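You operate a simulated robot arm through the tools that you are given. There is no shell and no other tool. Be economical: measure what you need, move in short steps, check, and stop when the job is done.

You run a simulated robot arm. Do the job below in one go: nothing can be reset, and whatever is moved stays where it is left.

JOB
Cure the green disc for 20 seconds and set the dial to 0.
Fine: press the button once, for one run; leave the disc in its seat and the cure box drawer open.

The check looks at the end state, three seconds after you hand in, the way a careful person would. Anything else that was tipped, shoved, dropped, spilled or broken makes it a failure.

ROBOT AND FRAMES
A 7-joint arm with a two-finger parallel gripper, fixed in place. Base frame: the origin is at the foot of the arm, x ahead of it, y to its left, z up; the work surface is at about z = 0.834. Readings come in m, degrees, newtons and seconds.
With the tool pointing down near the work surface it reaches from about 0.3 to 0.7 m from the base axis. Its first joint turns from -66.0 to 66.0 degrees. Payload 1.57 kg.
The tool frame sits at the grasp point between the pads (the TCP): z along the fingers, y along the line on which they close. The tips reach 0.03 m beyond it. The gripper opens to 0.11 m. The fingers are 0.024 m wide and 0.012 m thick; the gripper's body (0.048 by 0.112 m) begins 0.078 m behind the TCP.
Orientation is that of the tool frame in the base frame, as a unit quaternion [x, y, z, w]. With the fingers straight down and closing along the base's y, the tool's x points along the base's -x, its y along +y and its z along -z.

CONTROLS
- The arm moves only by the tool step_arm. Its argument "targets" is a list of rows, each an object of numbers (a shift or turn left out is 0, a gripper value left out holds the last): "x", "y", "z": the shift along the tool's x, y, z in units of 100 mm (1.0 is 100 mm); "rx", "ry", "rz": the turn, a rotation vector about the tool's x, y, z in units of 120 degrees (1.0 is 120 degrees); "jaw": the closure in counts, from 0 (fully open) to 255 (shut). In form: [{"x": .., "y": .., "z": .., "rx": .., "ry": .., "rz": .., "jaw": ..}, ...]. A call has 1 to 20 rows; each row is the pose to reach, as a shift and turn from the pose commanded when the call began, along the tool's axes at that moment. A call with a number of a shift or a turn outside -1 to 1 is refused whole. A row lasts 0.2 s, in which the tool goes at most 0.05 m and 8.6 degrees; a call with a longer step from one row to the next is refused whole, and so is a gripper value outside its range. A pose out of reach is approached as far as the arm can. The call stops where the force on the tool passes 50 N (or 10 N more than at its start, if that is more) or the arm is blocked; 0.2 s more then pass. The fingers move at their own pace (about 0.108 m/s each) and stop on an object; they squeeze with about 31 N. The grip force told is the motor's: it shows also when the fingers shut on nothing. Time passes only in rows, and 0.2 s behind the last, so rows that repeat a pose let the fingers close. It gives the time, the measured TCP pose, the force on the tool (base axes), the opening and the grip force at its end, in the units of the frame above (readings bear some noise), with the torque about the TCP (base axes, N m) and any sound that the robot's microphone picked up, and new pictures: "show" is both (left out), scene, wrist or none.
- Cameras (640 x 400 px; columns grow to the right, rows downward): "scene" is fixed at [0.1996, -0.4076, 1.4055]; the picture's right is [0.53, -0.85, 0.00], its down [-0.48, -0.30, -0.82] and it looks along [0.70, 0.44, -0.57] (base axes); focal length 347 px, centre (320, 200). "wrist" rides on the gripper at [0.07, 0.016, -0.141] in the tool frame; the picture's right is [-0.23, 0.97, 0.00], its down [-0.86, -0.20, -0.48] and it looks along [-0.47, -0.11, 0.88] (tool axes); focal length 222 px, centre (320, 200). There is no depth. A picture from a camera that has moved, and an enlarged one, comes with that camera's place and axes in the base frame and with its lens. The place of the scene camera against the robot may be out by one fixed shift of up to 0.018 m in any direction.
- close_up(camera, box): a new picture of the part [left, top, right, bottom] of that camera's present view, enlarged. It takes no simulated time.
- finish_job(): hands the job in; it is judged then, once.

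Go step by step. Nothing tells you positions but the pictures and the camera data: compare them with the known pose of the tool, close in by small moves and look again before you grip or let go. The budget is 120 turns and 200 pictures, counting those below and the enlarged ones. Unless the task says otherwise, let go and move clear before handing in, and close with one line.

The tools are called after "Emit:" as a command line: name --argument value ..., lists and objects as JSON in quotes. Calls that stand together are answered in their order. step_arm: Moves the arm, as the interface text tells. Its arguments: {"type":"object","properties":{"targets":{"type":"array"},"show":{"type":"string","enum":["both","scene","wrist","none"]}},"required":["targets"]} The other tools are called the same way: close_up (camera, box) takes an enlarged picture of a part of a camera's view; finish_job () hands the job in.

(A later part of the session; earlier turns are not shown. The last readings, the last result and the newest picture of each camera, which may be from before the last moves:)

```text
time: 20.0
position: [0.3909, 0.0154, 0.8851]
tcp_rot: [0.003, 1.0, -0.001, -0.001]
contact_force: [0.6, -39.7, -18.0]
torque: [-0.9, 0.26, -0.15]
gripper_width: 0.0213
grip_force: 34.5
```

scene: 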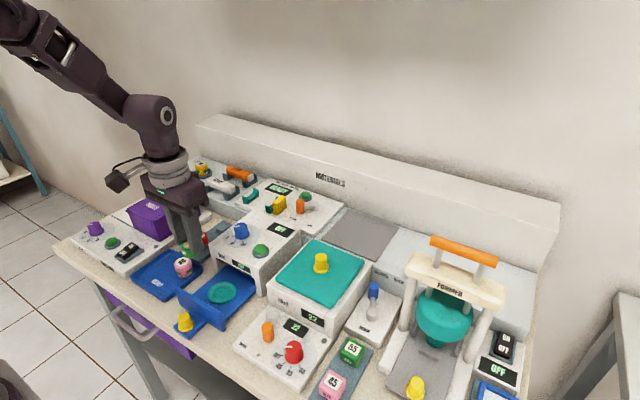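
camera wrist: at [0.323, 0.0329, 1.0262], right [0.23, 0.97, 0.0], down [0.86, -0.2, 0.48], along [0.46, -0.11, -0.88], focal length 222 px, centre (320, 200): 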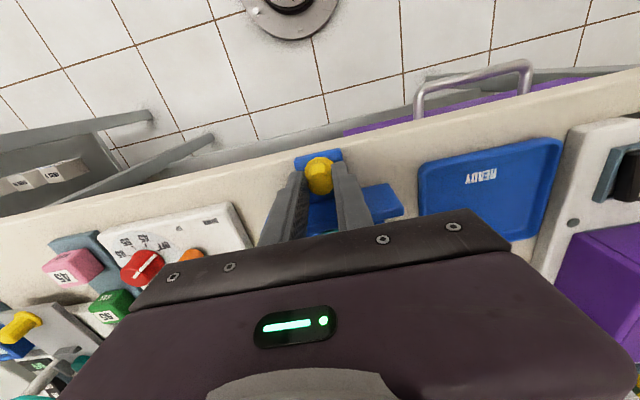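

The load hasn't eased yet, so I'll go another 3 mm in -y and check the trend.

Emit:
step_arm --targets '[{"y": -0.01}, {"y": -0.02}, {"y": -0.03}, {"y": -0.03}]' --show "none"

Emit:
close_up --camera "wrist" --box '[260, 120, 380, 220]'

```text
time: 21.0
position: [0.3931, 0.0163, 0.8856]
tcp_rot: [-0.001, 1.0, 0.001, 0.001]
contact_force: [-0.1, -7.3, 7.0]
torque: [-0.33, 0.73, -0.03]
gripper_width: 0.0211
grip_force: 33.9
```

```text
4.00 times, centred on (320, 170) of wrist
camera zoom: at [0.3228, 0.032, 1.0261], right [0.23, 0.97, 0.0], down [0.85, -0.2, 0.48], along [0.47, -0.11, -0.88], focal length 888 px, centre (320, 320)
```

zoom: 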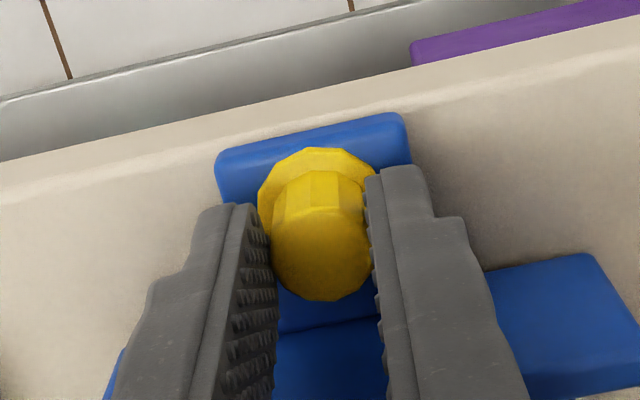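

The load is relieved. Now I'll push the drawer in slowly along +x.

Emit:
step_arm --targets '[{"x": -0.03}, {"x": -0.08}, {"x": -0.14}, {"x": -0.2}, {"x": -0.26}, {"x": -0.32}, {"x": -0.38}, {"x": -0.44}, {"x": -0.5}, {"x": -0.5}]' --show "scene"

```text
time: 23.2
position: [0.443, 0.0147, 0.8855]
tcp_rot: [-0.001, 1.0, 0.001, 0.001]
contact_force: [-0.1, 22.7, 18.2]
torque: [0.51, 0.67, 0.07]
gripper_width: 0.0212
grip_force: 34.4
```

scene: 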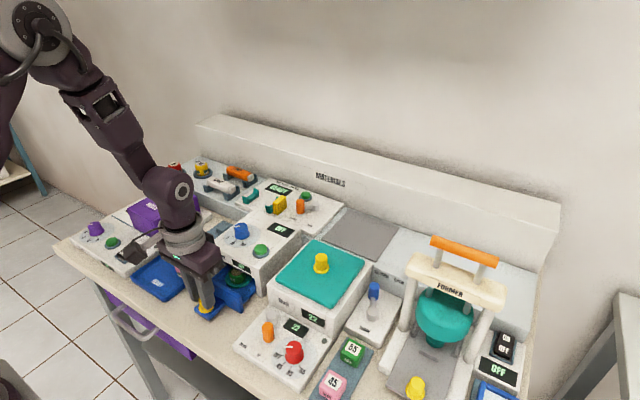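

The drawer slides. I'll continue in, watching that the disc clears, with a small +y relief.

Emit:
close_up --camera "scene" --box '[180, 230, 280, 330]'

Emit:
step_arm --targets '[{"x": -0.04, "y": 0.01}, {"x": -0.09, "y": 0.02}, {"x": -0.14, "y": 0.02}, {"x": -0.18, "y": 0.02}, {"x": -0.22, "y": 0.02}, {"x": -0.26, "y": 0.02}, {"x": -0.3, "y": 0.02}, {"x": -0.3, "y": 0.02}]' --show "none"

Emit:
close_up --camera "scene" --box '[180, 230, 280, 330]'

```text
4.00 times, centred on (230, 280) of scene
camera zoom: at [0.1994, -0.407, 1.4057], right [0.53, -0.85, 0.0], down [-0.48, -0.3, -0.82], along [0.7, 0.44, -0.57], focal length 1389 px, centre (680, -120)
```

zoom: 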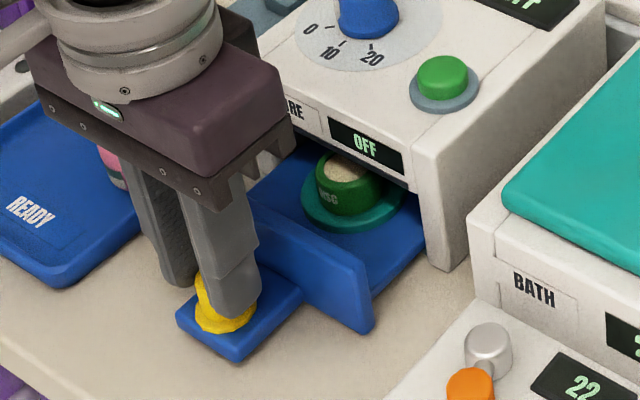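

```text
time: 25.0
position: [0.471, 0.0149, 0.8844]
tcp_rot: [0.0, 1.0, 0.0, -0.001]
contact_force: [-0.6, -1.8, -24.5]
torque: [0.15, 0.4, 0.0]
gripper_width: 0.0217
grip_force: 34.4
```

```text
4.00 times, centred on (230, 280) of scene
camera zoom: at [0.2, -0.4076, 1.4054], right [0.53, -0.85, 0.0], down [-0.48, -0.3, -0.82], along [0.7, 0.44, -0.57], focal length 1389 px, centre (680, -120)
```

zoom: 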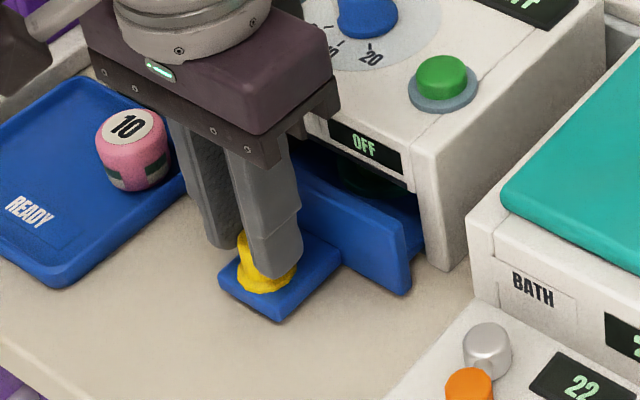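

Nearly in. Continuing in small steps until it stops.

Emit:
step_arm --targets '[{"x": -0.04}, {"x": -0.08}, {"x": -0.12}, {"x": -0.16}, {"x": -0.2}, {"x": -0.24}, {"x": -0.28}, {"x": -0.28}]' --show "none"

Emit:
close_up --camera "scene" --box '[180, 230, 280, 330]'

```text
time: 26.8
position: [0.4964, 0.0151, 0.8847]
tcp_rot: [0.0, 1.0, -0.001, -0.003]
contact_force: [-23.7, -20.0, -7.2]
torque: [-0.39, 0.67, 0.12]
gripper_width: 0.0212
grip_force: 34.5
```

```text
4.00 times, centred on (230, 280) of scene
camera zoom: at [0.1992, -0.4081, 1.4054], right [0.53, -0.85, 0.0], down [-0.48, -0.3, -0.82], along [0.7, 0.44, -0.57], focal length 1389 px, centre (680, -120)
```

zoom: 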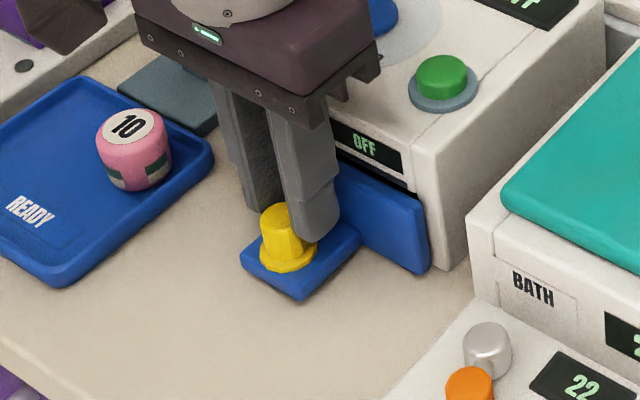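

The drawer hit its stop and the panel looks flush. I'll open the fingers, lift and check.

Emit:
step_arm --targets '[{"jaw": 200}, {"jaw": 150}, {"jaw": 130}, {"jaw": 130, "x": 0.04, "z": -0.1}, {"x": 0.04, "z": -0.5}, {"x": 0.04, "z": -0.9}, {"x": 0.04, "z": -1.0}, {"x": 0.04, "z": -1.0}]' --show "wrist"

Emit:
close_up --camera "scene" --box '[180, 200, 290, 310]'

Emit:
close_up --camera "wrist" --box '[240, 80, 400, 220]'

```text
time: 28.6
position: [0.4949, 0.0163, 0.9849]
tcp_rot: [0.0, 1.0, 0.001, -0.001]
contact_force: [0.0, -0.1, -0.5]
torque: [0.0, -0.01, 0.01]
gripper_width: 0.0541
grip_force: 0.0
camera wrist: at [0.4258, 0.0334, 1.1259], right [0.23, 0.97, 0.0], down [0.85, -0.2, 0.48], along [0.47, -0.11, -0.88], focal length 222 px, centre (320, 200)
```

wrist: 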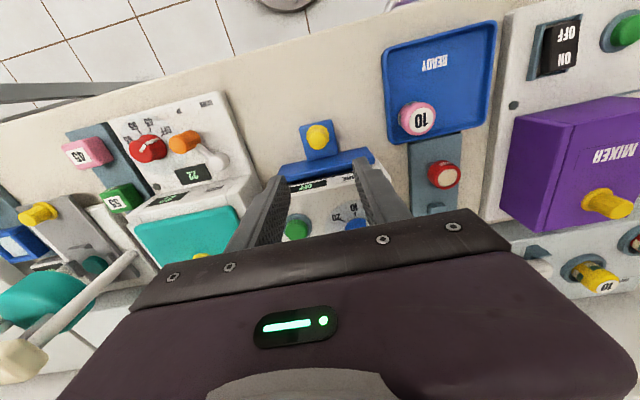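

```text
3.64 times, centred on (235, 255) of scene
camera zoom: at [0.1996, -0.4076, 1.4055], right [0.53, -0.85, 0.0], down [-0.48, -0.3, -0.82], along [0.7, 0.44, -0.57], focal length 1262 px, centre (629, 0)
```

zoom: 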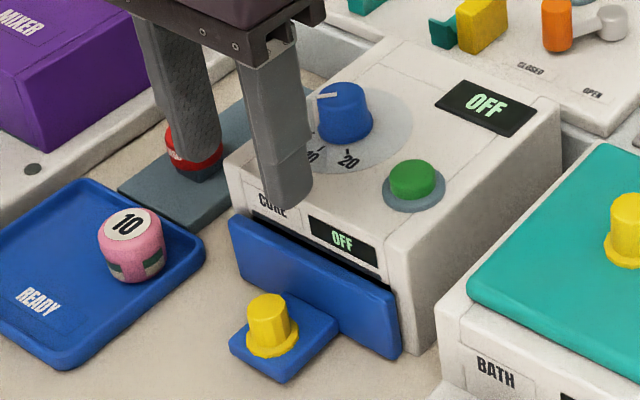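

```text
2.86 times, centred on (320, 150) of wrist
camera zoom: at [0.4258, 0.0334, 1.1259], right [0.23, 0.97, 0.0], down [0.85, -0.2, 0.48], along [0.47, -0.11, -0.88], focal length 635 px, centre (320, 343)
```

zoom: 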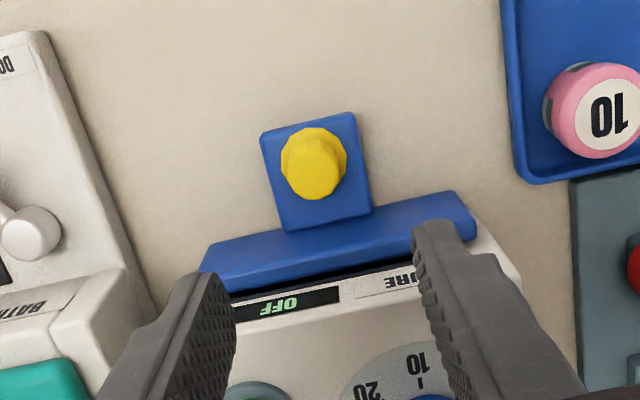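

The panel looks shut, but I want to be sure. I'll check the gap enlarged, and push on the knob from behind with shut fingers.

Emit:
close_up --camera "scene" --box '[225, 250, 305, 310]'

Emit:
step_arm --targets '[{"x": 0.4, "jaw": 255}, {"x": 0.55, "jaw": 255}, {"x": 0.55, "z": 0.4, "jaw": 255}, {"x": 0.55, "z": 0.8}, {"x": 0.55, "z": 0.96}, {"x": 0.55, "z": 0.96}]' --show "none"

Emit:
close_up --camera "scene" --box '[180, 230, 290, 330]'

```text
6.67 times, centred on (265, 280) of scene
camera zoom: at [0.1996, -0.4076, 1.4055], right [0.53, -0.85, 0.0], down [-0.48, -0.3, -0.82], along [0.7, 0.44, -0.57], focal length 2315 px, centre (687, -333)
```

zoom: 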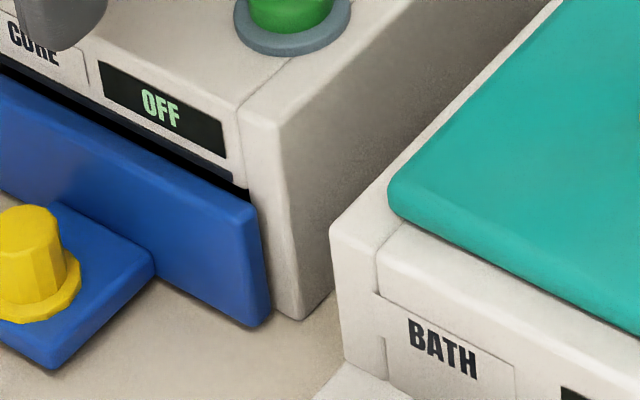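

```text
time: 30.0
position: [0.4373, 0.0146, 0.8858]
tcp_rot: [0.0, 1.0, 0.0, 0.0]
contact_force: [0.2, -0.5, 0.3]
torque: [-0.04, -0.01, -0.02]
gripper_width: 0.0001
grip_force: 20.9
```

```text
4.00 times, centred on (235, 280) of scene
camera zoom: at [0.1996, -0.4076, 1.4055], right [0.53, -0.85, 0.0], down [-0.48, -0.3, -0.82], along [0.7, 0.44, -0.57], focal length 1389 px, centre (660, -120)
```

zoom: 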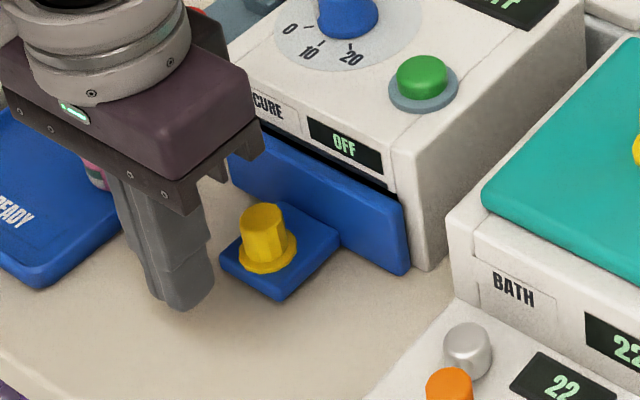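

Pushing forward onto the knob in small steps.

Emit:
step_arm --targets '[{"x": -0.1}, {"x": -0.18}, {"x": -0.22}, {"x": -0.26}, {"x": -0.3}, {"x": -0.33}, {"x": -0.36}, {"x": -0.39}, {"x": -0.42}, {"x": -0.45}, {"x": -0.48}]' --show "none"

Emit:
close_up --camera "scene" --box '[225, 250, 305, 310]'

```text
time: 31.5
position: [0.4664, 0.0172, 0.8872]
tcp_rot: [0.0, 1.0, -0.001, -0.012]
contact_force: [-9.0, 0.0, 0.4]
torque: [0.01, 0.16, -0.01]
gripper_width: 0.0001
grip_force: 20.7
stopped in row 7: the force on the tool passed its limit at 54 N (the readings are from after the stop); the commanded pose is now the measured one
```

```text
6.67 times, centred on (265, 280) of scene
camera zoom: at [0.1994, -0.4076, 1.4055], right [0.53, -0.85, 0.0], down [-0.48, -0.3, -0.82], along [0.7, 0.44, -0.57], focal length 2315 px, centre (687, -333)
```

zoom: 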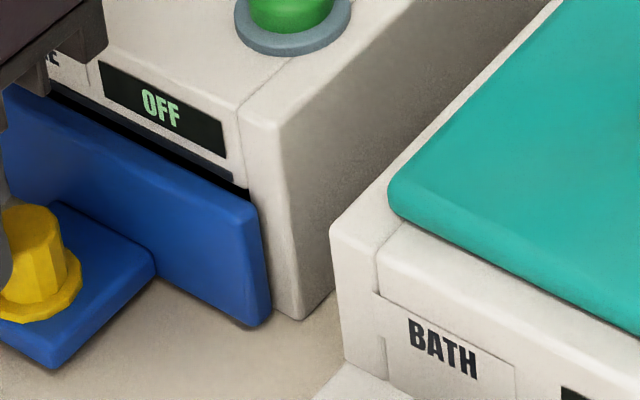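

The drawer is at its stop, so it's closed. Now I'll back off, rise and move over the dial to measure it.

Emit:
step_arm --targets '[{"x": 0.2}, {"x": 0.2, "z": -0.4}, {"x": 0.2, "z": -0.8}, {"x": 0.2, "z": -1.0, "jaw": 90}, {"x": 0.2, "z": -1.0}]' --show "none"

Emit:
step_arm --targets '[{"x": -0.2, "y": 0.1, "z": -0.2}, {"x": -0.6, "y": 0.2, "z": -0.3}, {"x": -1.0, "y": 0.25, "z": -0.3}, {"x": -1.0, "y": 0.25, "z": -0.3}]' --show "wrist"

Emit:
close_up --camera "wrist" --box '[230, 70, 390, 210]'

```text
time: 32.7
position: [0.4509, 0.0178, 0.9894]
tcp_rot: [0.001, 1.0, -0.001, -0.011]
contact_force: [-0.4, -0.8, 0.3]
torque: [0.01, 0.0, 0.01]
gripper_width: 0.0713
grip_force: 0.0
```

```text
time: 33.7
position: [0.5491, 0.0398, 1.0169]
tcp_rot: [0.0, 1.0, -0.001, -0.01]
contact_force: [0.5, 0.3, 0.2]
torque: [0.01, 0.0, 0.05]
gripper_width: 0.071
grip_force: 0.1
camera wrist: at [0.4824, 0.0579, 1.1587], right [0.23, 0.97, -0.01], down [0.86, -0.2, 0.46], along [0.45, -0.11, -0.89], focal length 222 px, centre (320, 200)
```

wrist: 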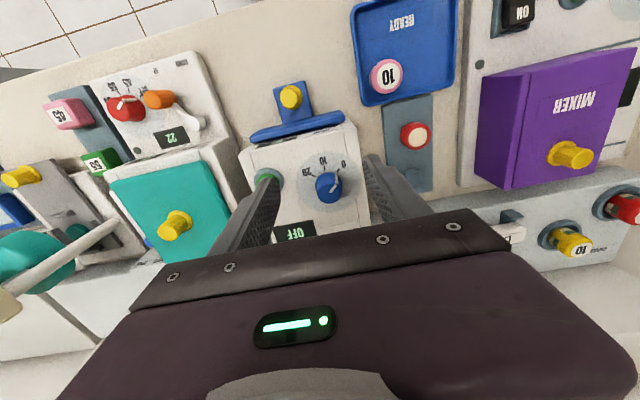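

```text
2.86 times, centred on (310, 140) of wrist
camera zoom: at [0.4824, 0.0579, 1.1587], right [0.23, 0.97, -0.01], down [0.86, -0.2, 0.46], along [0.45, -0.11, -0.89], focal length 635 px, centre (349, 371)
```

zoom: 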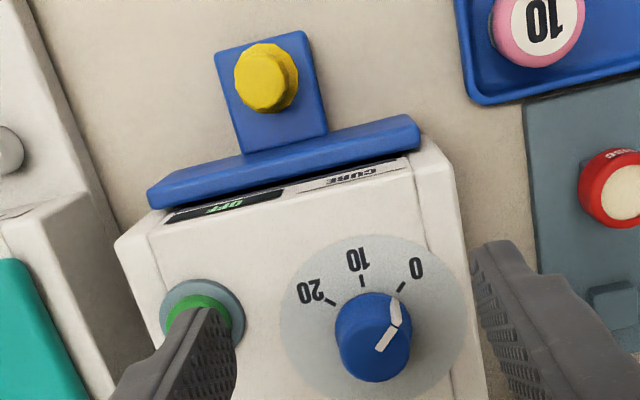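

Dial centre is about (0.589, 0.041), with its top plate near z 0.905. The ticks are about 50° apart, so 0 to 20 is about 100° counter-clockwise seen from above. I'll level the tool, centre over the dial and check.

Emit:
step_arm --targets '[{"x": -0.2, "y": 0.01, "ry": -0.0096}, {"x": -0.4, "y": 0.01, "z": 0.1, "ry": -0.0096}, {"x": -0.4, "y": 0.01, "z": 0.3, "ry": -0.0096}, {"x": -0.4, "y": 0.01, "z": 0.3, "ry": -0.0096}]' --show "none"

Emit:
close_up --camera "wrist" --box '[240, 80, 400, 220]'

Emit:
close_up --camera "scene" --box '[190, 180, 300, 280]'

```text
time: 34.7
position: [0.5882, 0.0417, 0.9856]
tcp_rot: [0.001, 1.0, -0.002, 0.0]
contact_force: [-0.3, -0.3, -0.7]
torque: [0.0, 0.03, -0.02]
gripper_width: 0.0713
grip_force: 0.1
```

```text
2.86 times, centred on (320, 150) of wrist
camera zoom: at [0.5189, 0.0595, 1.1259], right [0.23, 0.97, 0.0], down [0.86, -0.2, 0.48], along [0.47, -0.11, -0.88], focal length 635 px, centre (320, 343)
```

zoom: 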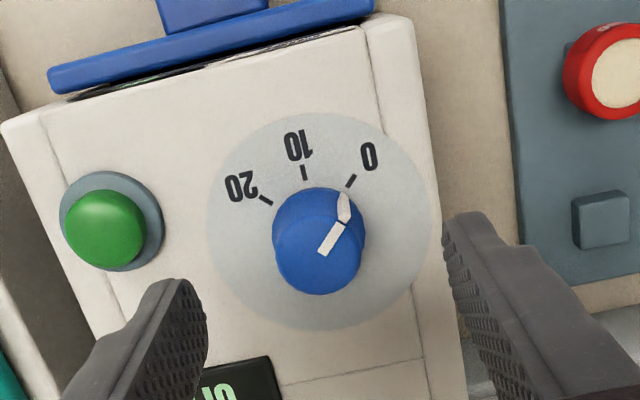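

```text
4.00 times, centred on (245, 230) of scene
camera zoom: at [0.1996, -0.4076, 1.4055], right [0.53, -0.85, 0.0], down [-0.48, -0.3, -0.82], along [0.7, 0.44, -0.57], focal length 1389 px, centre (620, 80)
```

zoom: 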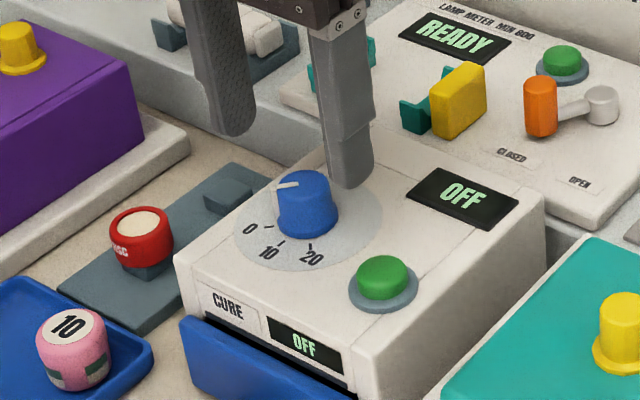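

Well centred (dial at about (0.589, 0.043)). I'll pre-rotate the gripper +50° so the turn is symmetric.

Emit:
step_arm --targets '[{"x": -0.01, "y": 0.013, "rz": 0.07}, {"x": -0.01, "y": 0.013, "rz": 0.14}, {"x": -0.01, "y": 0.013, "rz": 0.21}, {"x": -0.01, "y": 0.013, "rz": 0.28}, {"x": -0.01, "y": 0.013, "rz": 0.35}, {"x": -0.01, "y": 0.013, "rz": 0.4167}, {"x": -0.01, "y": 0.013, "rz": 0.4167}]' --show "wrist"

Emit:
close_up --camera "wrist" --box '[240, 80, 400, 220]'

```text
time: 36.3
position: [0.5893, 0.0419, 0.9838]
tcp_rot: [0.424, 0.906, 0.0, -0.001]
contact_force: [-0.4, 0.3, 0.4]
torque: [0.01, -0.03, 0.02]
gripper_width: 0.0712
grip_force: 0.0
camera wrist: at [0.5578, 0.1089, 1.1254], right [0.89, 0.45, 0.0], down [0.4, -0.78, 0.48], along [0.21, -0.43, -0.88], focal length 222 px, centre (320, 200)
```

wrist: 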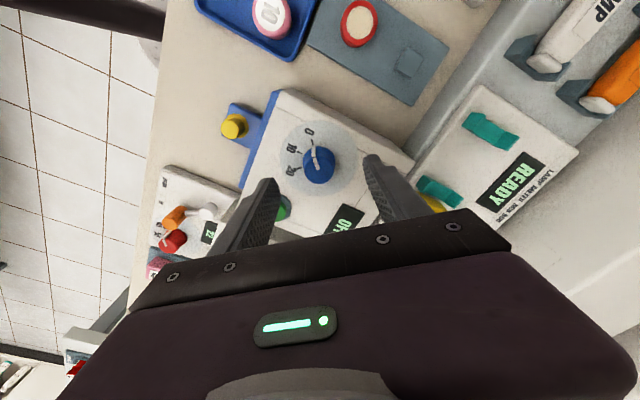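

```text
2.86 times, centred on (320, 150) of wrist
camera zoom: at [0.5578, 0.1089, 1.1254], right [0.89, 0.45, 0.0], down [0.4, -0.78, 0.48], along [0.21, -0.43, -0.88], focal length 635 px, centre (320, 343)
```

zoom: 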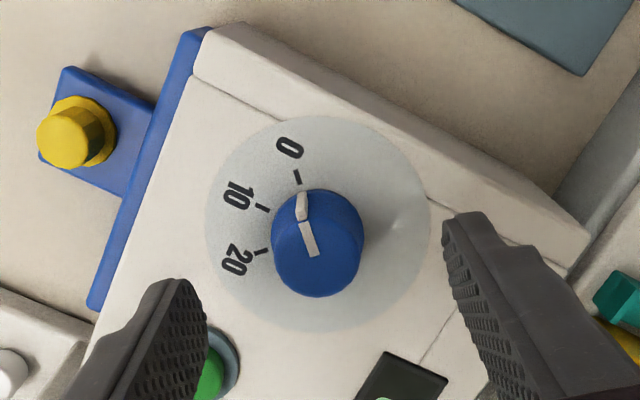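

Still centred on the tool axis. Descending and gripping the dial.

Emit:
step_arm --targets '[{"z": 0.2, "jaw": 110}, {"z": 0.38, "jaw": 130}, {"z": 0.41, "jaw": 160}, {"z": 0.41, "jaw": 200}, {"z": 0.41, "jaw": 255}, {"z": 0.41, "jaw": 255}]' --show "wrist"

Emit:
close_up --camera "scene" --box '[190, 180, 300, 280]'

```text
time: 37.7
position: [0.589, 0.041, 0.9438]
tcp_rot: [0.423, 0.906, -0.001, -0.001]
contact_force: [-11.8, -12.3, -0.2]
torque: [0.04, -0.14, -0.04]
gripper_width: 0.0285
grip_force: 38.6
camera wrist: at [0.558, 0.1067, 1.0841], right [0.89, 0.45, 0.0], down [0.4, -0.78, 0.48], along [0.21, -0.43, -0.88], focal length 222 px, centre (320, 200)
```

wrist: 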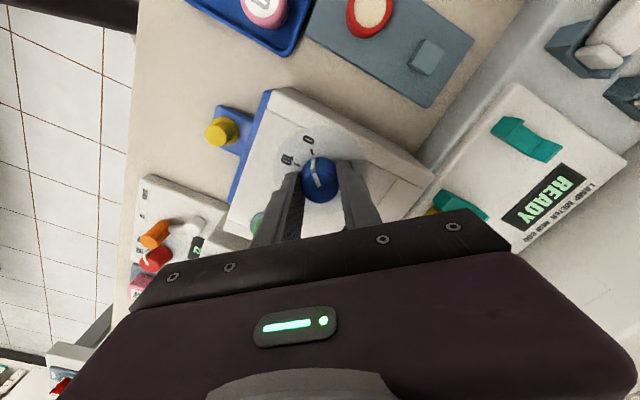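

```text
4.00 times, centred on (245, 230) of scene
camera zoom: at [0.1993, -0.4079, 1.4054], right [0.53, -0.85, 0.0], down [-0.48, -0.3, -0.82], along [0.7, 0.44, -0.57], focal length 1389 px, centre (620, 80)
```

zoom: 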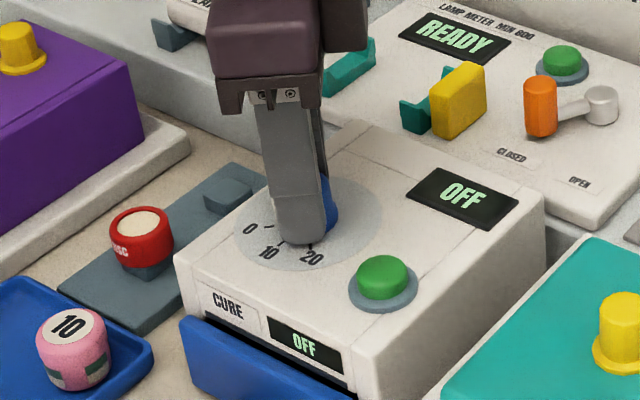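

Gripped. Turning -100° about the tool axis (counter-clockwise from above).

Emit:
step_arm --targets '[{"rz": -0.06}, {"rz": -0.12}, {"rz": -0.18}, {"rz": -0.24}, {"rz": -0.3}, {"rz": -0.36}, {"rz": -0.42}, {"rz": -0.48}, {"rz": -0.54}, {"rz": -0.6}, {"rz": -0.66}, {"rz": -0.72}, {"rz": -0.78}, {"rz": -0.8333}, {"rz": -0.8333}]' --show "wrist"

Emit:
close_up --camera "wrist" --box '[240, 80, 400, 220]'

Emit:
close_up --camera "scene" --box '[190, 180, 300, 280]'

```text
time: 40.9
position: [0.591, 0.0432, 0.9439]
tcp_rot: [-0.422, 0.907, 0.0, 0.0]
contact_force: [14.9, -21.0, -5.7]
torque: [0.0, -0.28, -0.16]
gripper_width: 0.0286
grip_force: 38.1
camera wrist: at [0.5344, 0.0013, 1.0848], right [-0.6, 0.8, 0.0], down [0.7, 0.53, 0.48], along [0.38, 0.29, -0.88], focal length 222 px, centre (320, 200)
```

wrist: 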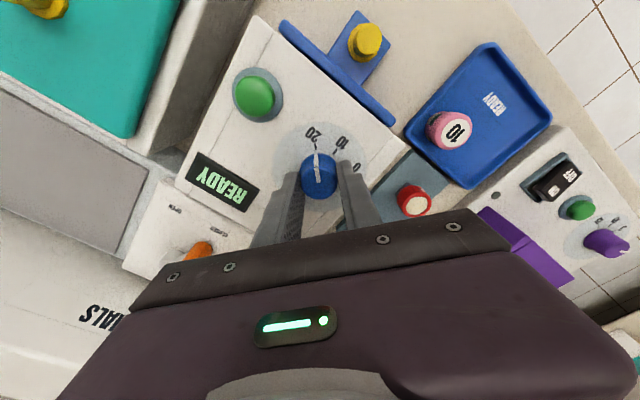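

```text
2.86 times, centred on (320, 150) of wrist
camera zoom: at [0.5344, 0.0013, 1.0848], right [-0.6, 0.8, 0.0], down [0.7, 0.53, 0.48], along [0.38, 0.29, -0.88], focal length 635 px, centre (320, 343)
```

zoom: 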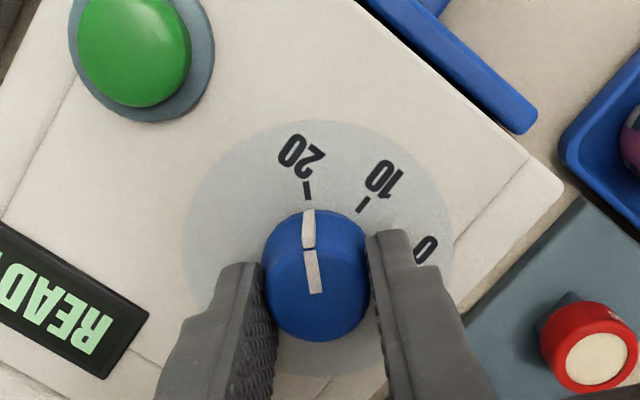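

```text
4.00 times, centred on (245, 230) of scene
camera zoom: at [0.2001, -0.4081, 1.4052], right [0.53, -0.85, 0.0], down [-0.48, -0.3, -0.82], along [0.7, 0.44, -0.57], focal length 1389 px, centre (620, 80)
```

zoom: 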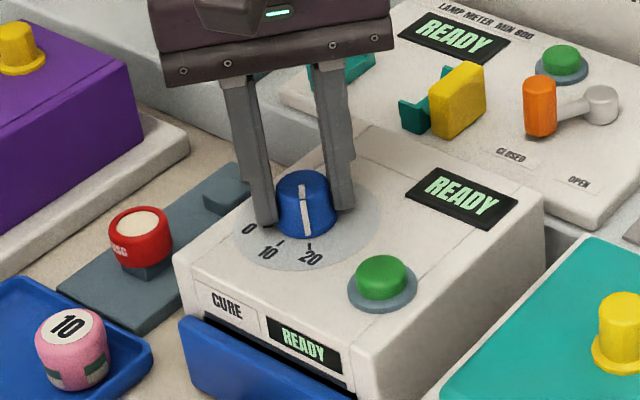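

The display reads READY and the pointer is on 20. I'll release, lift, rotate back straight and shut the fingers for the button.

Emit:
step_arm --targets '[{"jaw": 200}, {"jaw": 150}, {"jaw": 110}, {"z": -0.3}, {"z": -0.6}, {"z": -0.6, "rz": 0.07}, {"z": -0.6, "rz": 0.14}, {"z": -0.6, "rz": 0.21}, {"z": -0.6, "rz": 0.28}, {"z": -0.6, "rz": 0.35}, {"z": -0.6, "rz": 0.4167}, {"z": -0.6, "rz": 0.4167}]' --show "none"

Emit:
close_up --camera "wrist" --box '[230, 80, 390, 220]'

```text
time: 43.5
position: [0.591, 0.0451, 1.0042]
tcp_rot: [0.001, 1.0, -0.001, 0.0]
contact_force: [-0.2, -0.7, -0.1]
torque: [0.02, 0.0, 0.0]
gripper_width: 0.0628
grip_force: 0.1
```

```text
2.86 times, centred on (310, 150) of wrist
camera zoom: at [0.5211, 0.0621, 1.1446], right [0.23, 0.97, 0.0], down [0.85, -0.2, 0.48], along [0.47, -0.11, -0.88], focal length 635 px, centre (349, 343)
```

zoom: 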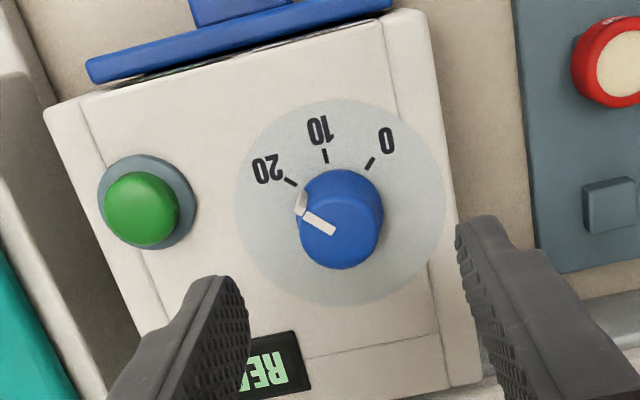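

Button at about (0.571, -0.0275). I'll move above it with shut fingers.

Emit:
step_arm --targets '[{"x": 0.1, "y": -0.36, "jaw": 255}, {"x": 0.2, "y": -0.726, "jaw": 255}, {"x": 0.2, "y": -0.726, "z": 0.2}, {"x": 0.2, "y": -0.726, "z": 0.38}, {"x": 0.2, "y": -0.726, "z": 0.38}, {"x": 0.2, "y": -0.726, "z": 0.38}]' --show "none"

Emit:
close_up --camera "wrist" --box '[240, 80, 400, 220]'

Emit:
close_up --camera "scene" --box '[210, 190, 310, 290]'

```text
time: 44.9
position: [0.5686, -0.0278, 0.9657]
tcp_rot: [0.001, 1.0, 0.0, 0.0]
contact_force: [0.0, -0.2, -0.4]
torque: [-0.03, -0.03, -0.01]
gripper_width: 0.0001
grip_force: 21.6
```

```text
2.86 times, centred on (320, 150) of wrist
camera zoom: at [0.4995, -0.0103, 1.1067], right [0.23, 0.97, 0.0], down [0.86, -0.2, 0.48], along [0.47, -0.11, -0.88], focal length 635 px, centre (320, 343)
```

zoom: 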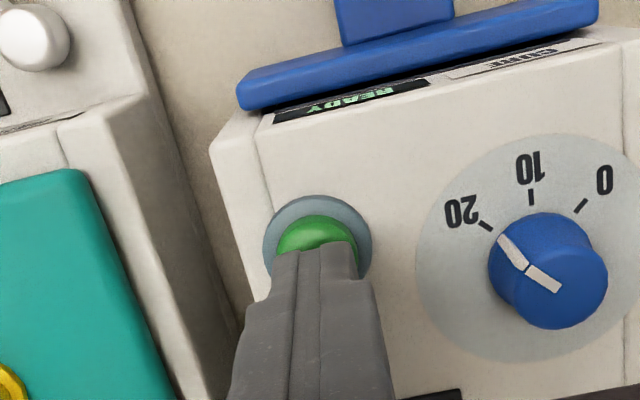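

```text
4.00 times, centred on (260, 240) of scene
camera zoom: at [0.1996, -0.4076, 1.4055], right [0.53, -0.85, 0.0], down [-0.48, -0.3, -0.82], along [0.7, 0.44, -0.57], focal length 1389 px, centre (560, 40)
```

zoom: 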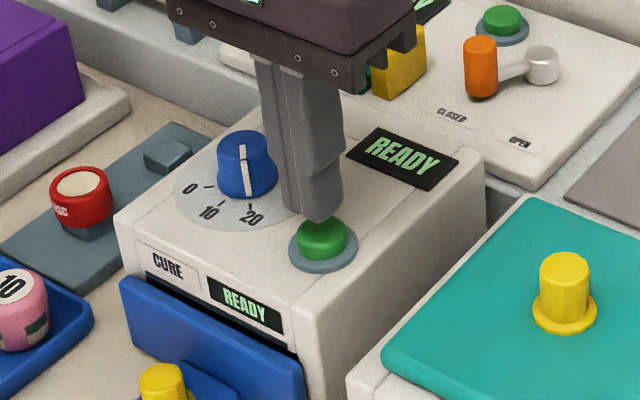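

Aligned. I'll press down in small steps, stopping on contact.

Emit:
step_arm --targets '[{"z": 0.08}, {"z": 0.11}, {"z": 0.13}, {"z": 0.15}, {"z": 0.17}]' --show "none"

Emit:
close_up --camera "scene" --box '[210, 190, 310, 290]'

```text
time: 46.1
position: [0.5706, -0.029, 0.95]
tcp_rot: [0.001, 1.0, -0.002, 0.001]
contact_force: [0.5, -1.0, 2.4]
torque: [-0.03, 0.02, 0.01]
gripper_width: 0.0
grip_force: 21.2
heard: click
```

```text
4.00 times, centred on (260, 240) of scene
camera zoom: at [0.1996, -0.4076, 1.4055], right [0.53, -0.85, 0.0], down [-0.48, -0.3, -0.82], along [0.7, 0.44, -0.57], focal length 1389 px, centre (560, 40)
```

zoom: 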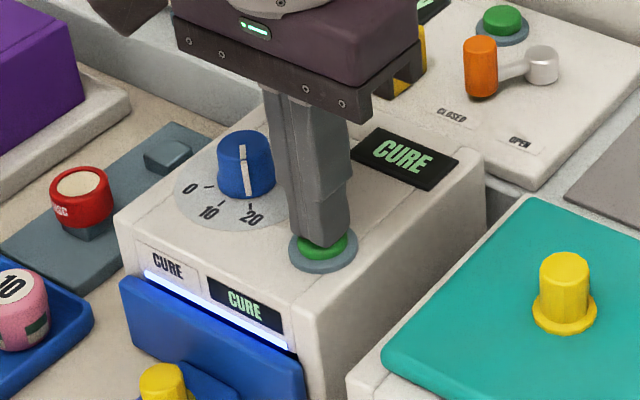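

The button clicked and the cure is running (light on). I'll lift off, go back above the dial without touching it and wait out the run.

Emit:
step_arm --targets '[{"z": -0.2}, {"z": -0.5}, {"z": -0.5, "x": -0.1, "y": 0.36}, {"z": -0.5, "x": -0.19, "y": 0.715, "jaw": 90}, {"z": -0.5, "x": -0.19, "y": 0.715, "jaw": 90}, {"z": -0.4, "x": -0.19, "y": 0.715}, {"z": -0.4, "x": -0.19, "y": 0.715}, {"z": -0.4, "x": -0.19, "y": 0.715}, {"z": -0.4, "x": -0.19, "y": 0.715}, {"z": -0.4, "x": -0.19, "y": 0.715}, {"z": -0.4, "x": -0.19, "y": 0.715}, {"z": -0.4, "x": -0.19, "y": 0.715}, {"z": -0.4, "x": -0.19, "y": 0.715}, {"z": -0.4, "x": -0.19, "y": 0.715}, {"z": -0.4, "x": -0.19, "y": 0.715}, {"z": -0.4, "x": -0.19, "y": 0.715}, {"z": -0.4, "x": -0.19, "y": 0.715}, {"z": -0.4, "x": -0.19, "y": 0.715}, {"z": -0.4, "x": -0.19, "y": 0.715}, {"z": -0.4, "x": -0.19, "y": 0.715}]' --show "none"

Emit:
step_arm --targets '[{}, {}, {}, {}, {}, {}, {}, {}, {}, {}, {}, {}, {}, {}, {}, {}, {}, {}, {}, {}]' --show "none"

Emit:
step_arm --targets '[{}, {}, {}, {}, {}, {}, {}, {}, {}, {}, {}, {}, {}, {}, {}, {}, {}, {}, {}, {}]' --show "none"

Emit:
step_arm --targets '[{}, {}, {}, {}, {}, {}, {}, {}, {}, {}, {}, {}, {}, {}, {}, {}, {}, {}, {}, {}]' --show "none"

Emit:
step_arm --targets '[{}, {}, {}, {}, {}, {}, {}, {}, {}, {}, {}, {}, {}, {}, {}, {}, {}, {}, {}, {}]' --show "both"

```text
time: 50.3
position: [0.5908, 0.0434, 0.988]
tcp_rot: [0.001, 1.0, -0.001, 0.001]
contact_force: [-0.1, 0.4, -0.2]
torque: [0.01, 0.03, -0.01]
gripper_width: 0.0712
grip_force: 0.0
```

```text
time: 54.5
position: [0.5909, 0.0432, 0.9884]
tcp_rot: [0.0, 1.0, -0.001, 0.0]
contact_force: [0.3, 0.4, 0.3]
torque: [0.01, 0.01, 0.02]
gripper_width: 0.0712
grip_force: 0.0
```

```text
time: 58.7
position: [0.591, 0.0435, 0.9891]
tcp_rot: [0.001, 1.0, -0.001, 0.0]
contact_force: [0.7, 0.3, 0.1]
torque: [-0.03, -0.04, -0.02]
gripper_width: 0.0712
grip_force: 0.1
```

```text
time: 62.9
position: [0.5918, 0.0446, 0.9891]
tcp_rot: [0.001, 1.0, -0.001, 0.0]
contact_force: [-0.6, -0.6, 0.3]
torque: [-0.01, 0.02, -0.01]
gripper_width: 0.071
grip_force: 0.1
```

```text
time: 67.1
position: [0.5911, 0.0442, 0.9882]
tcp_rot: [0.001, 1.0, -0.002, 0.0]
contact_force: [0.4, -0.3, -0.7]
torque: [0.0, 0.0, -0.01]
gripper_width: 0.0714
grip_force: 0.0
camera wrist: at [0.5216, 0.0612, 1.1303], right [0.23, 0.97, 0.0], down [0.86, -0.2, 0.48], along [0.47, -0.11, -0.88], focal length 222 px, centre (320, 200)
```

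scene: 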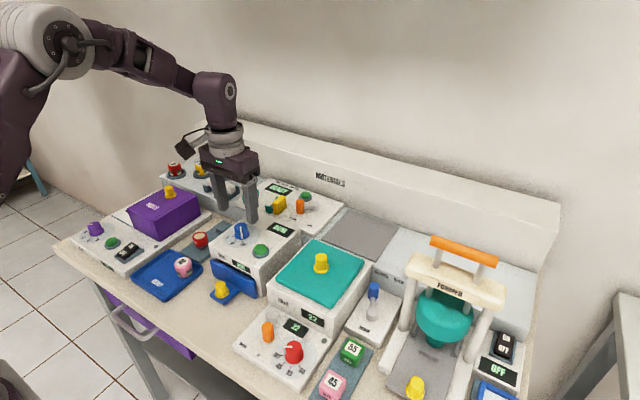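
wrist: 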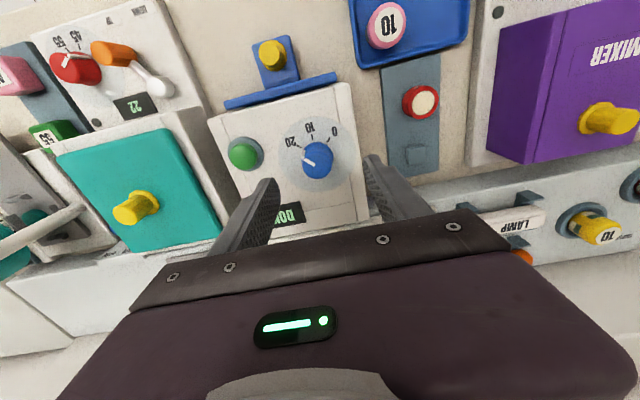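

Emit:
close_up --camera "scene" --box '[210, 190, 310, 290]'

Emit:
close_up --camera "wrist" --box '[230, 80, 390, 220]'

```text
4.00 times, centred on (260, 240) of scene
camera zoom: at [0.1996, -0.4076, 1.4055], right [0.53, -0.85, 0.0], down [-0.48, -0.3, -0.82], along [0.7, 0.44, -0.57], focal length 1389 px, centre (560, 40)
```

zoom: 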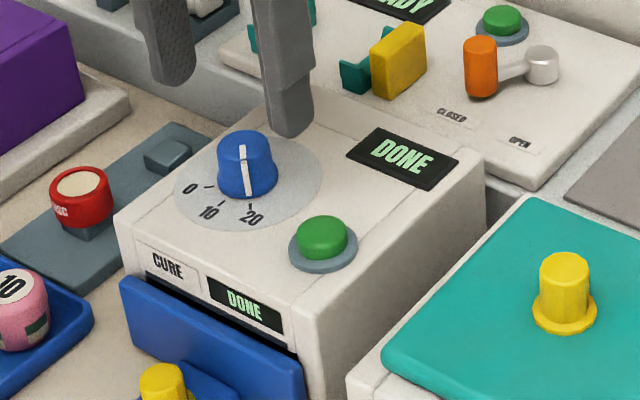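

```text
2.86 times, centred on (310, 150) of wrist
camera zoom: at [0.5216, 0.0612, 1.1303], right [0.23, 0.97, 0.0], down [0.86, -0.2, 0.48], along [0.47, -0.11, -0.88], focal length 635 px, centre (349, 343)
```

zoom: 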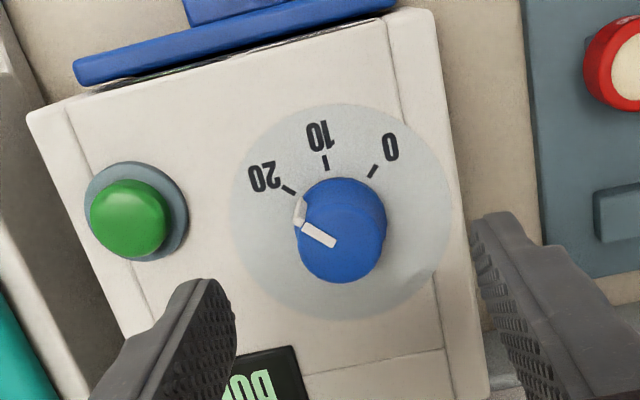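

The display says DONE. Now back to the dial: pre-rotate -50°, descend, grip.

Emit:
step_arm --targets '[{"x": 0.015, "y": -0.02, "rz": -0.07}, {"x": 0.015, "y": -0.02, "rz": -0.14}, {"x": 0.015, "y": -0.02, "rz": -0.21}, {"x": 0.015, "y": -0.02, "rz": -0.28}, {"x": 0.015, "y": -0.02, "rz": -0.35}, {"x": 0.015, "y": -0.02, "rz": -0.4167}, {"x": 0.015, "y": -0.02, "rz": -0.4167, "z": 0.2, "jaw": 110}, {"x": 0.015, "y": -0.02, "rz": -0.4167, "z": 0.4, "jaw": 130}, {"x": 0.015, "y": -0.02, "rz": -0.4167, "z": 0.45, "jaw": 160}, {"x": 0.015, "y": -0.02, "rz": -0.4167, "z": 0.45, "jaw": 200}, {"x": 0.015, "y": -0.02, "rz": -0.4167, "z": 0.45, "jaw": 255}, {"x": 0.015, "y": -0.02, "rz": -0.4167, "z": 0.45, "jaw": 255}]' --show "none"

Emit:
close_up --camera "wrist" --box '[240, 80, 400, 220]'

```text
time: 69.7
position: [0.5872, 0.0377, 0.9449]
tcp_rot: [-0.421, 0.907, -0.001, -0.001]
contact_force: [13.6, -10.6, -5.9]
torque: [0.11, -0.17, -0.01]
gripper_width: 0.0286
grip_force: 38.9
```

```text
2.86 times, centred on (320, 150) of wrist
camera zoom: at [0.5299, -0.0036, 1.086], right [-0.6, 0.8, 0.0], down [0.7, 0.53, 0.48], along [0.38, 0.28, -0.88], focal length 635 px, centre (320, 343)
```

zoom: 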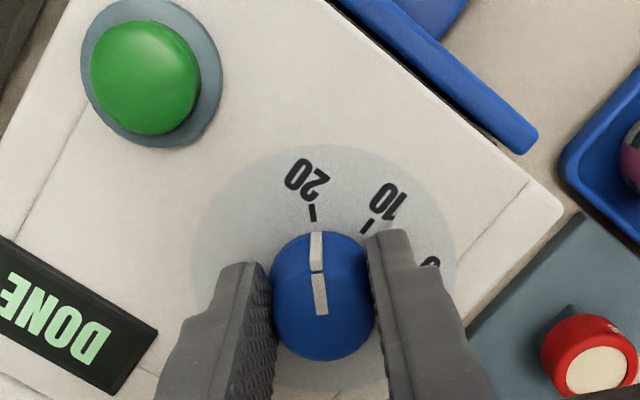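

The grip is about 4–5 mm off-centre along the finger width. I'll loosen, shift and regrip.

Emit:
step_arm --targets '[{"jaw": 200}, {"jaw": 160}, {"jaw": 160, "x": -0.04}, {"x": -0.04}, {"x": -0.04, "jaw": 200}, {"x": -0.04, "jaw": 255}, {"x": -0.04, "jaw": 255}]' --show "none"

Emit:
close_up --camera "wrist" --box '[240, 80, 400, 220]'

```text
time: 71.3
position: [0.5896, 0.0411, 0.9441]
tcp_rot: [-0.422, 0.907, -0.001, -0.001]
contact_force: [12.8, -11.3, -2.8]
torque: [-0.01, 0.05, 0.0]
gripper_width: 0.0283
grip_force: 38.1
```

```text
2.86 times, centred on (320, 150) of wrist
camera zoom: at [0.5327, -0.0004, 1.0854], right [-0.6, 0.8, 0.0], down [0.7, 0.53, 0.48], along [0.38, 0.28, -0.88], focal length 635 px, centre (320, 343)
```

zoom: 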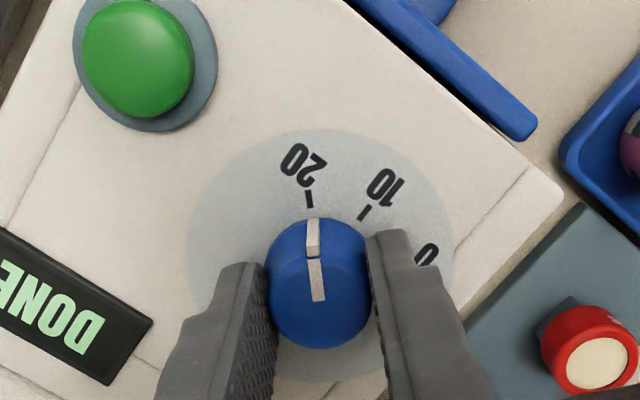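

Centred now. Turning back +100° to 0.

Emit:
step_arm --targets '[{"rz": 0.06}, {"rz": 0.12}, {"rz": 0.18}, {"rz": 0.24}, {"rz": 0.3}, {"rz": 0.36}, {"rz": 0.42}, {"rz": 0.48}, {"rz": 0.54}, {"rz": 0.6}, {"rz": 0.66}, {"rz": 0.72}, {"rz": 0.78}, {"rz": 0.8333}, {"rz": 0.8333}]' --show "none"

Emit:
close_up --camera "wrist" --box '[240, 80, 400, 220]'

Emit:
close_up --camera "scene" --box '[210, 190, 310, 290]'

```text
time: 74.5
position: [0.5885, 0.0433, 0.943]
tcp_rot: [0.423, 0.906, -0.003, -0.001]
contact_force: [-19.2, -29.5, -2.0]
torque: [-0.65, -0.25, 0.19]
gripper_width: 0.0287
grip_force: 38.2
```

```text
2.86 times, centred on (320, 150) of wrist
camera zoom: at [0.5572, 0.1082, 1.0841], right [0.89, 0.45, 0.0], down [0.4, -0.78, 0.48], along [0.21, -0.43, -0.88], focal length 635 px, centre (320, 343)
```

zoom: 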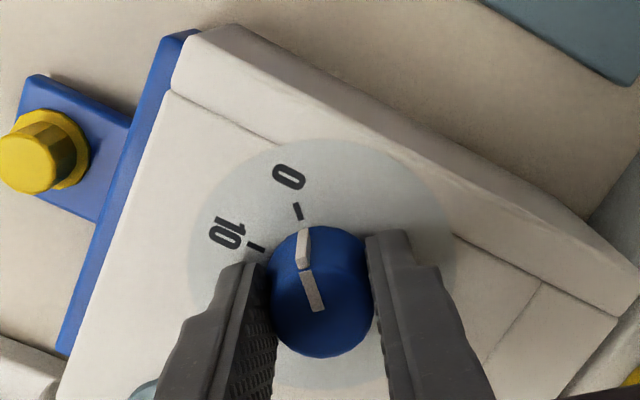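

```text
4.00 times, centred on (260, 240) of scene
camera zoom: at [0.1992, -0.4083, 1.4053], right [0.53, -0.85, 0.0], down [-0.48, -0.3, -0.82], along [0.7, 0.44, -0.57], focal length 1389 px, centre (560, 40)
```

zoom: 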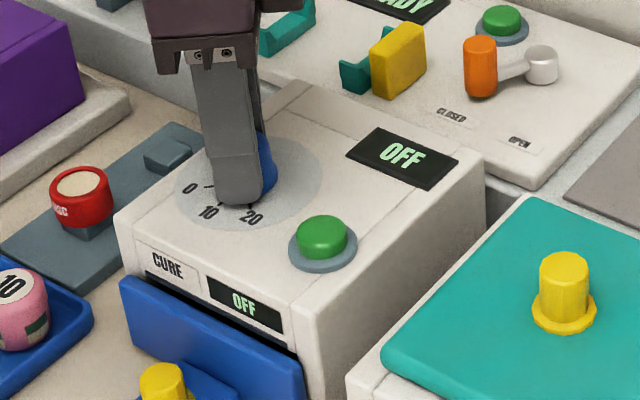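

Pointer on 0 and display OFF. Release, lift and straighten, then verify.

Emit:
step_arm --targets '[{"jaw": 200}, {"jaw": 150}, {"jaw": 110}, {"z": -0.3}, {"z": -0.6}, {"z": -0.6, "rz": -0.07}, {"z": -0.6, "rz": -0.14}, {"z": -0.6, "rz": -0.21}, {"z": -0.6, "rz": -0.28}, {"z": -0.6, "rz": -0.35}, {"z": -0.6, "rz": -0.4167}, {"z": -0.6, "rz": -0.4167}]' --show "none"

Emit:
close_up --camera "wrist" --box '[240, 60, 400, 200]'

```text
time: 77.1
position: [0.5906, 0.0424, 1.0044]
tcp_rot: [-0.001, 1.0, -0.001, 0.0]
contact_force: [0.3, 0.9, 0.2]
torque: [-0.01, 0.01, -0.03]
gripper_width: 0.0624
grip_force: 0.0
```

```text
2.86 times, centred on (320, 130) of wrist
camera zoom: at [0.5206, 0.0607, 1.1456], right [0.23, 0.97, 0.0], down [0.86, -0.2, 0.48], along [0.47, -0.11, -0.88], focal length 635 px, centre (320, 400)
```

zoom: 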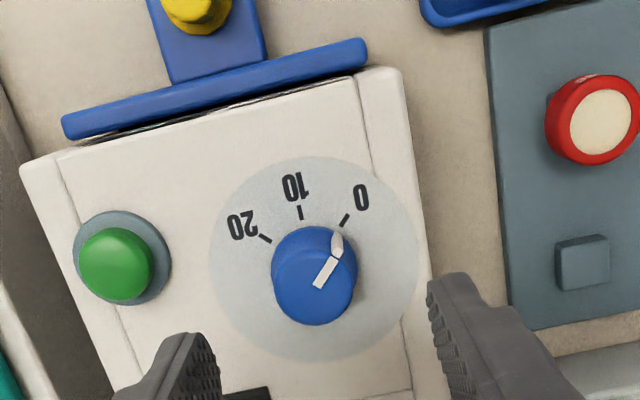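

The dial reads 0. Now I'll go to the drawer knob (about (0.487, 0.0155)) to reopen the drawer.

Emit:
step_arm --targets '[{"x": 0.4, "jaw": 120}, {"x": 0.8, "y": -0.15}, {"x": 1.0, "y": -0.27}, {"x": 1.0, "y": -0.27, "z": 0.3}, {"x": 1.0, "y": -0.27, "z": 0.7}, {"x": 1.0, "y": -0.27, "z": 0.85}, {"x": 1.0, "y": -0.27, "z": 0.85}]' --show "none"

Emit:
close_up --camera "wrist" --box '[240, 80, 400, 220]'

Emit:
close_up --camera "scene" --box '[180, 230, 280, 330]'

```text
time: 78.7
position: [0.4918, 0.0156, 0.9192]
tcp_rot: [0.0, 1.0, -0.001, 0.0]
contact_force: [0.8, 0.0, 0.4]
torque: [0.02, 0.01, -0.01]
gripper_width: 0.0585
grip_force: 0.0
```

```text
2.86 times, centred on (320, 150) of wrist
camera zoom: at [0.422, 0.033, 1.0609], right [0.23, 0.97, 0.0], down [0.86, -0.2, 0.48], along [0.47, -0.11, -0.88], focal length 635 px, centre (320, 343)
```

zoom: 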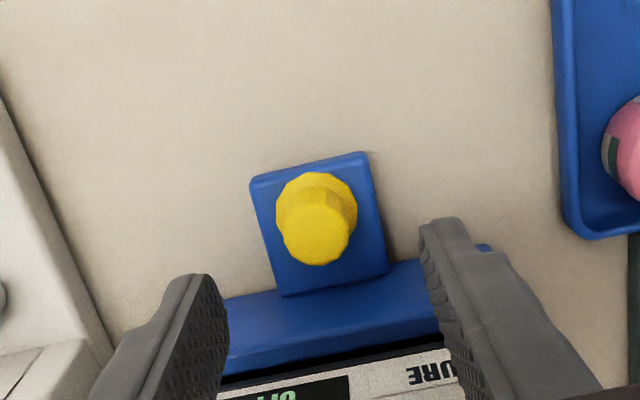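

```text
4.00 times, centred on (230, 280) of scene
camera zoom: at [0.1996, -0.4076, 1.4055], right [0.53, -0.85, 0.0], down [-0.48, -0.3, -0.82], along [0.7, 0.44, -0.57], focal length 1389 px, centre (680, -120)
```

zoom: 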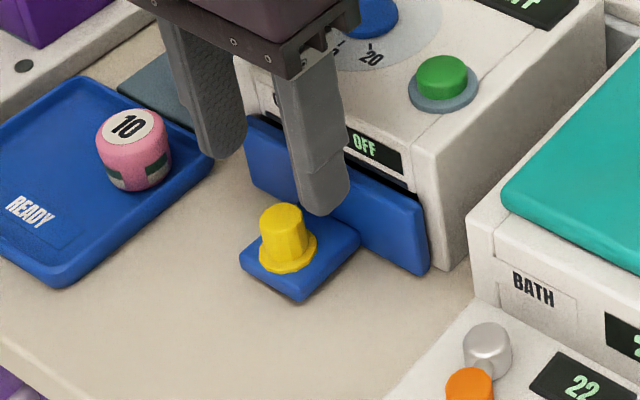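

Knob at (0.485, 0.0155). Descending and gripping.

Emit:
step_arm --targets '[{"x": 0.07}, {"x": 0.07, "z": 0.2}, {"x": 0.07, "z": 0.34}, {"x": 0.07, "z": 0.34, "jaw": 180}, {"x": 0.07, "z": 0.34, "jaw": 220}, {"x": 0.07, "z": 0.34, "jaw": 255}, {"x": 0.07, "z": 0.34, "jaw": 255}]' --show "none"

Emit:
close_up --camera "wrist" --box '[240, 80, 400, 220]'

```text
time: 80.3
position: [0.4853, 0.0161, 0.8838]
tcp_rot: [0.002, 1.0, -0.001, -0.001]
contact_force: [-0.7, -19.5, -6.9]
torque: [-0.36, -0.36, -0.09]
gripper_width: 0.0211
grip_force: 34.4
```

```text
2.86 times, centred on (320, 150) of wrist
camera zoom: at [0.4158, 0.0329, 1.0258], right [0.23, 0.97, 0.0], down [0.86, -0.2, 0.48], along [0.46, -0.11, -0.88], focal length 635 px, centre (320, 343)
```

zoom: 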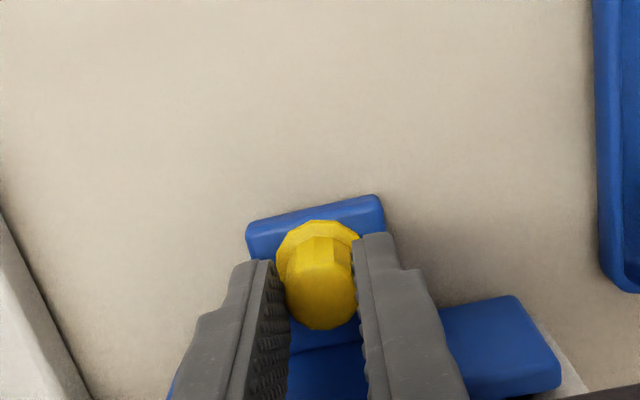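

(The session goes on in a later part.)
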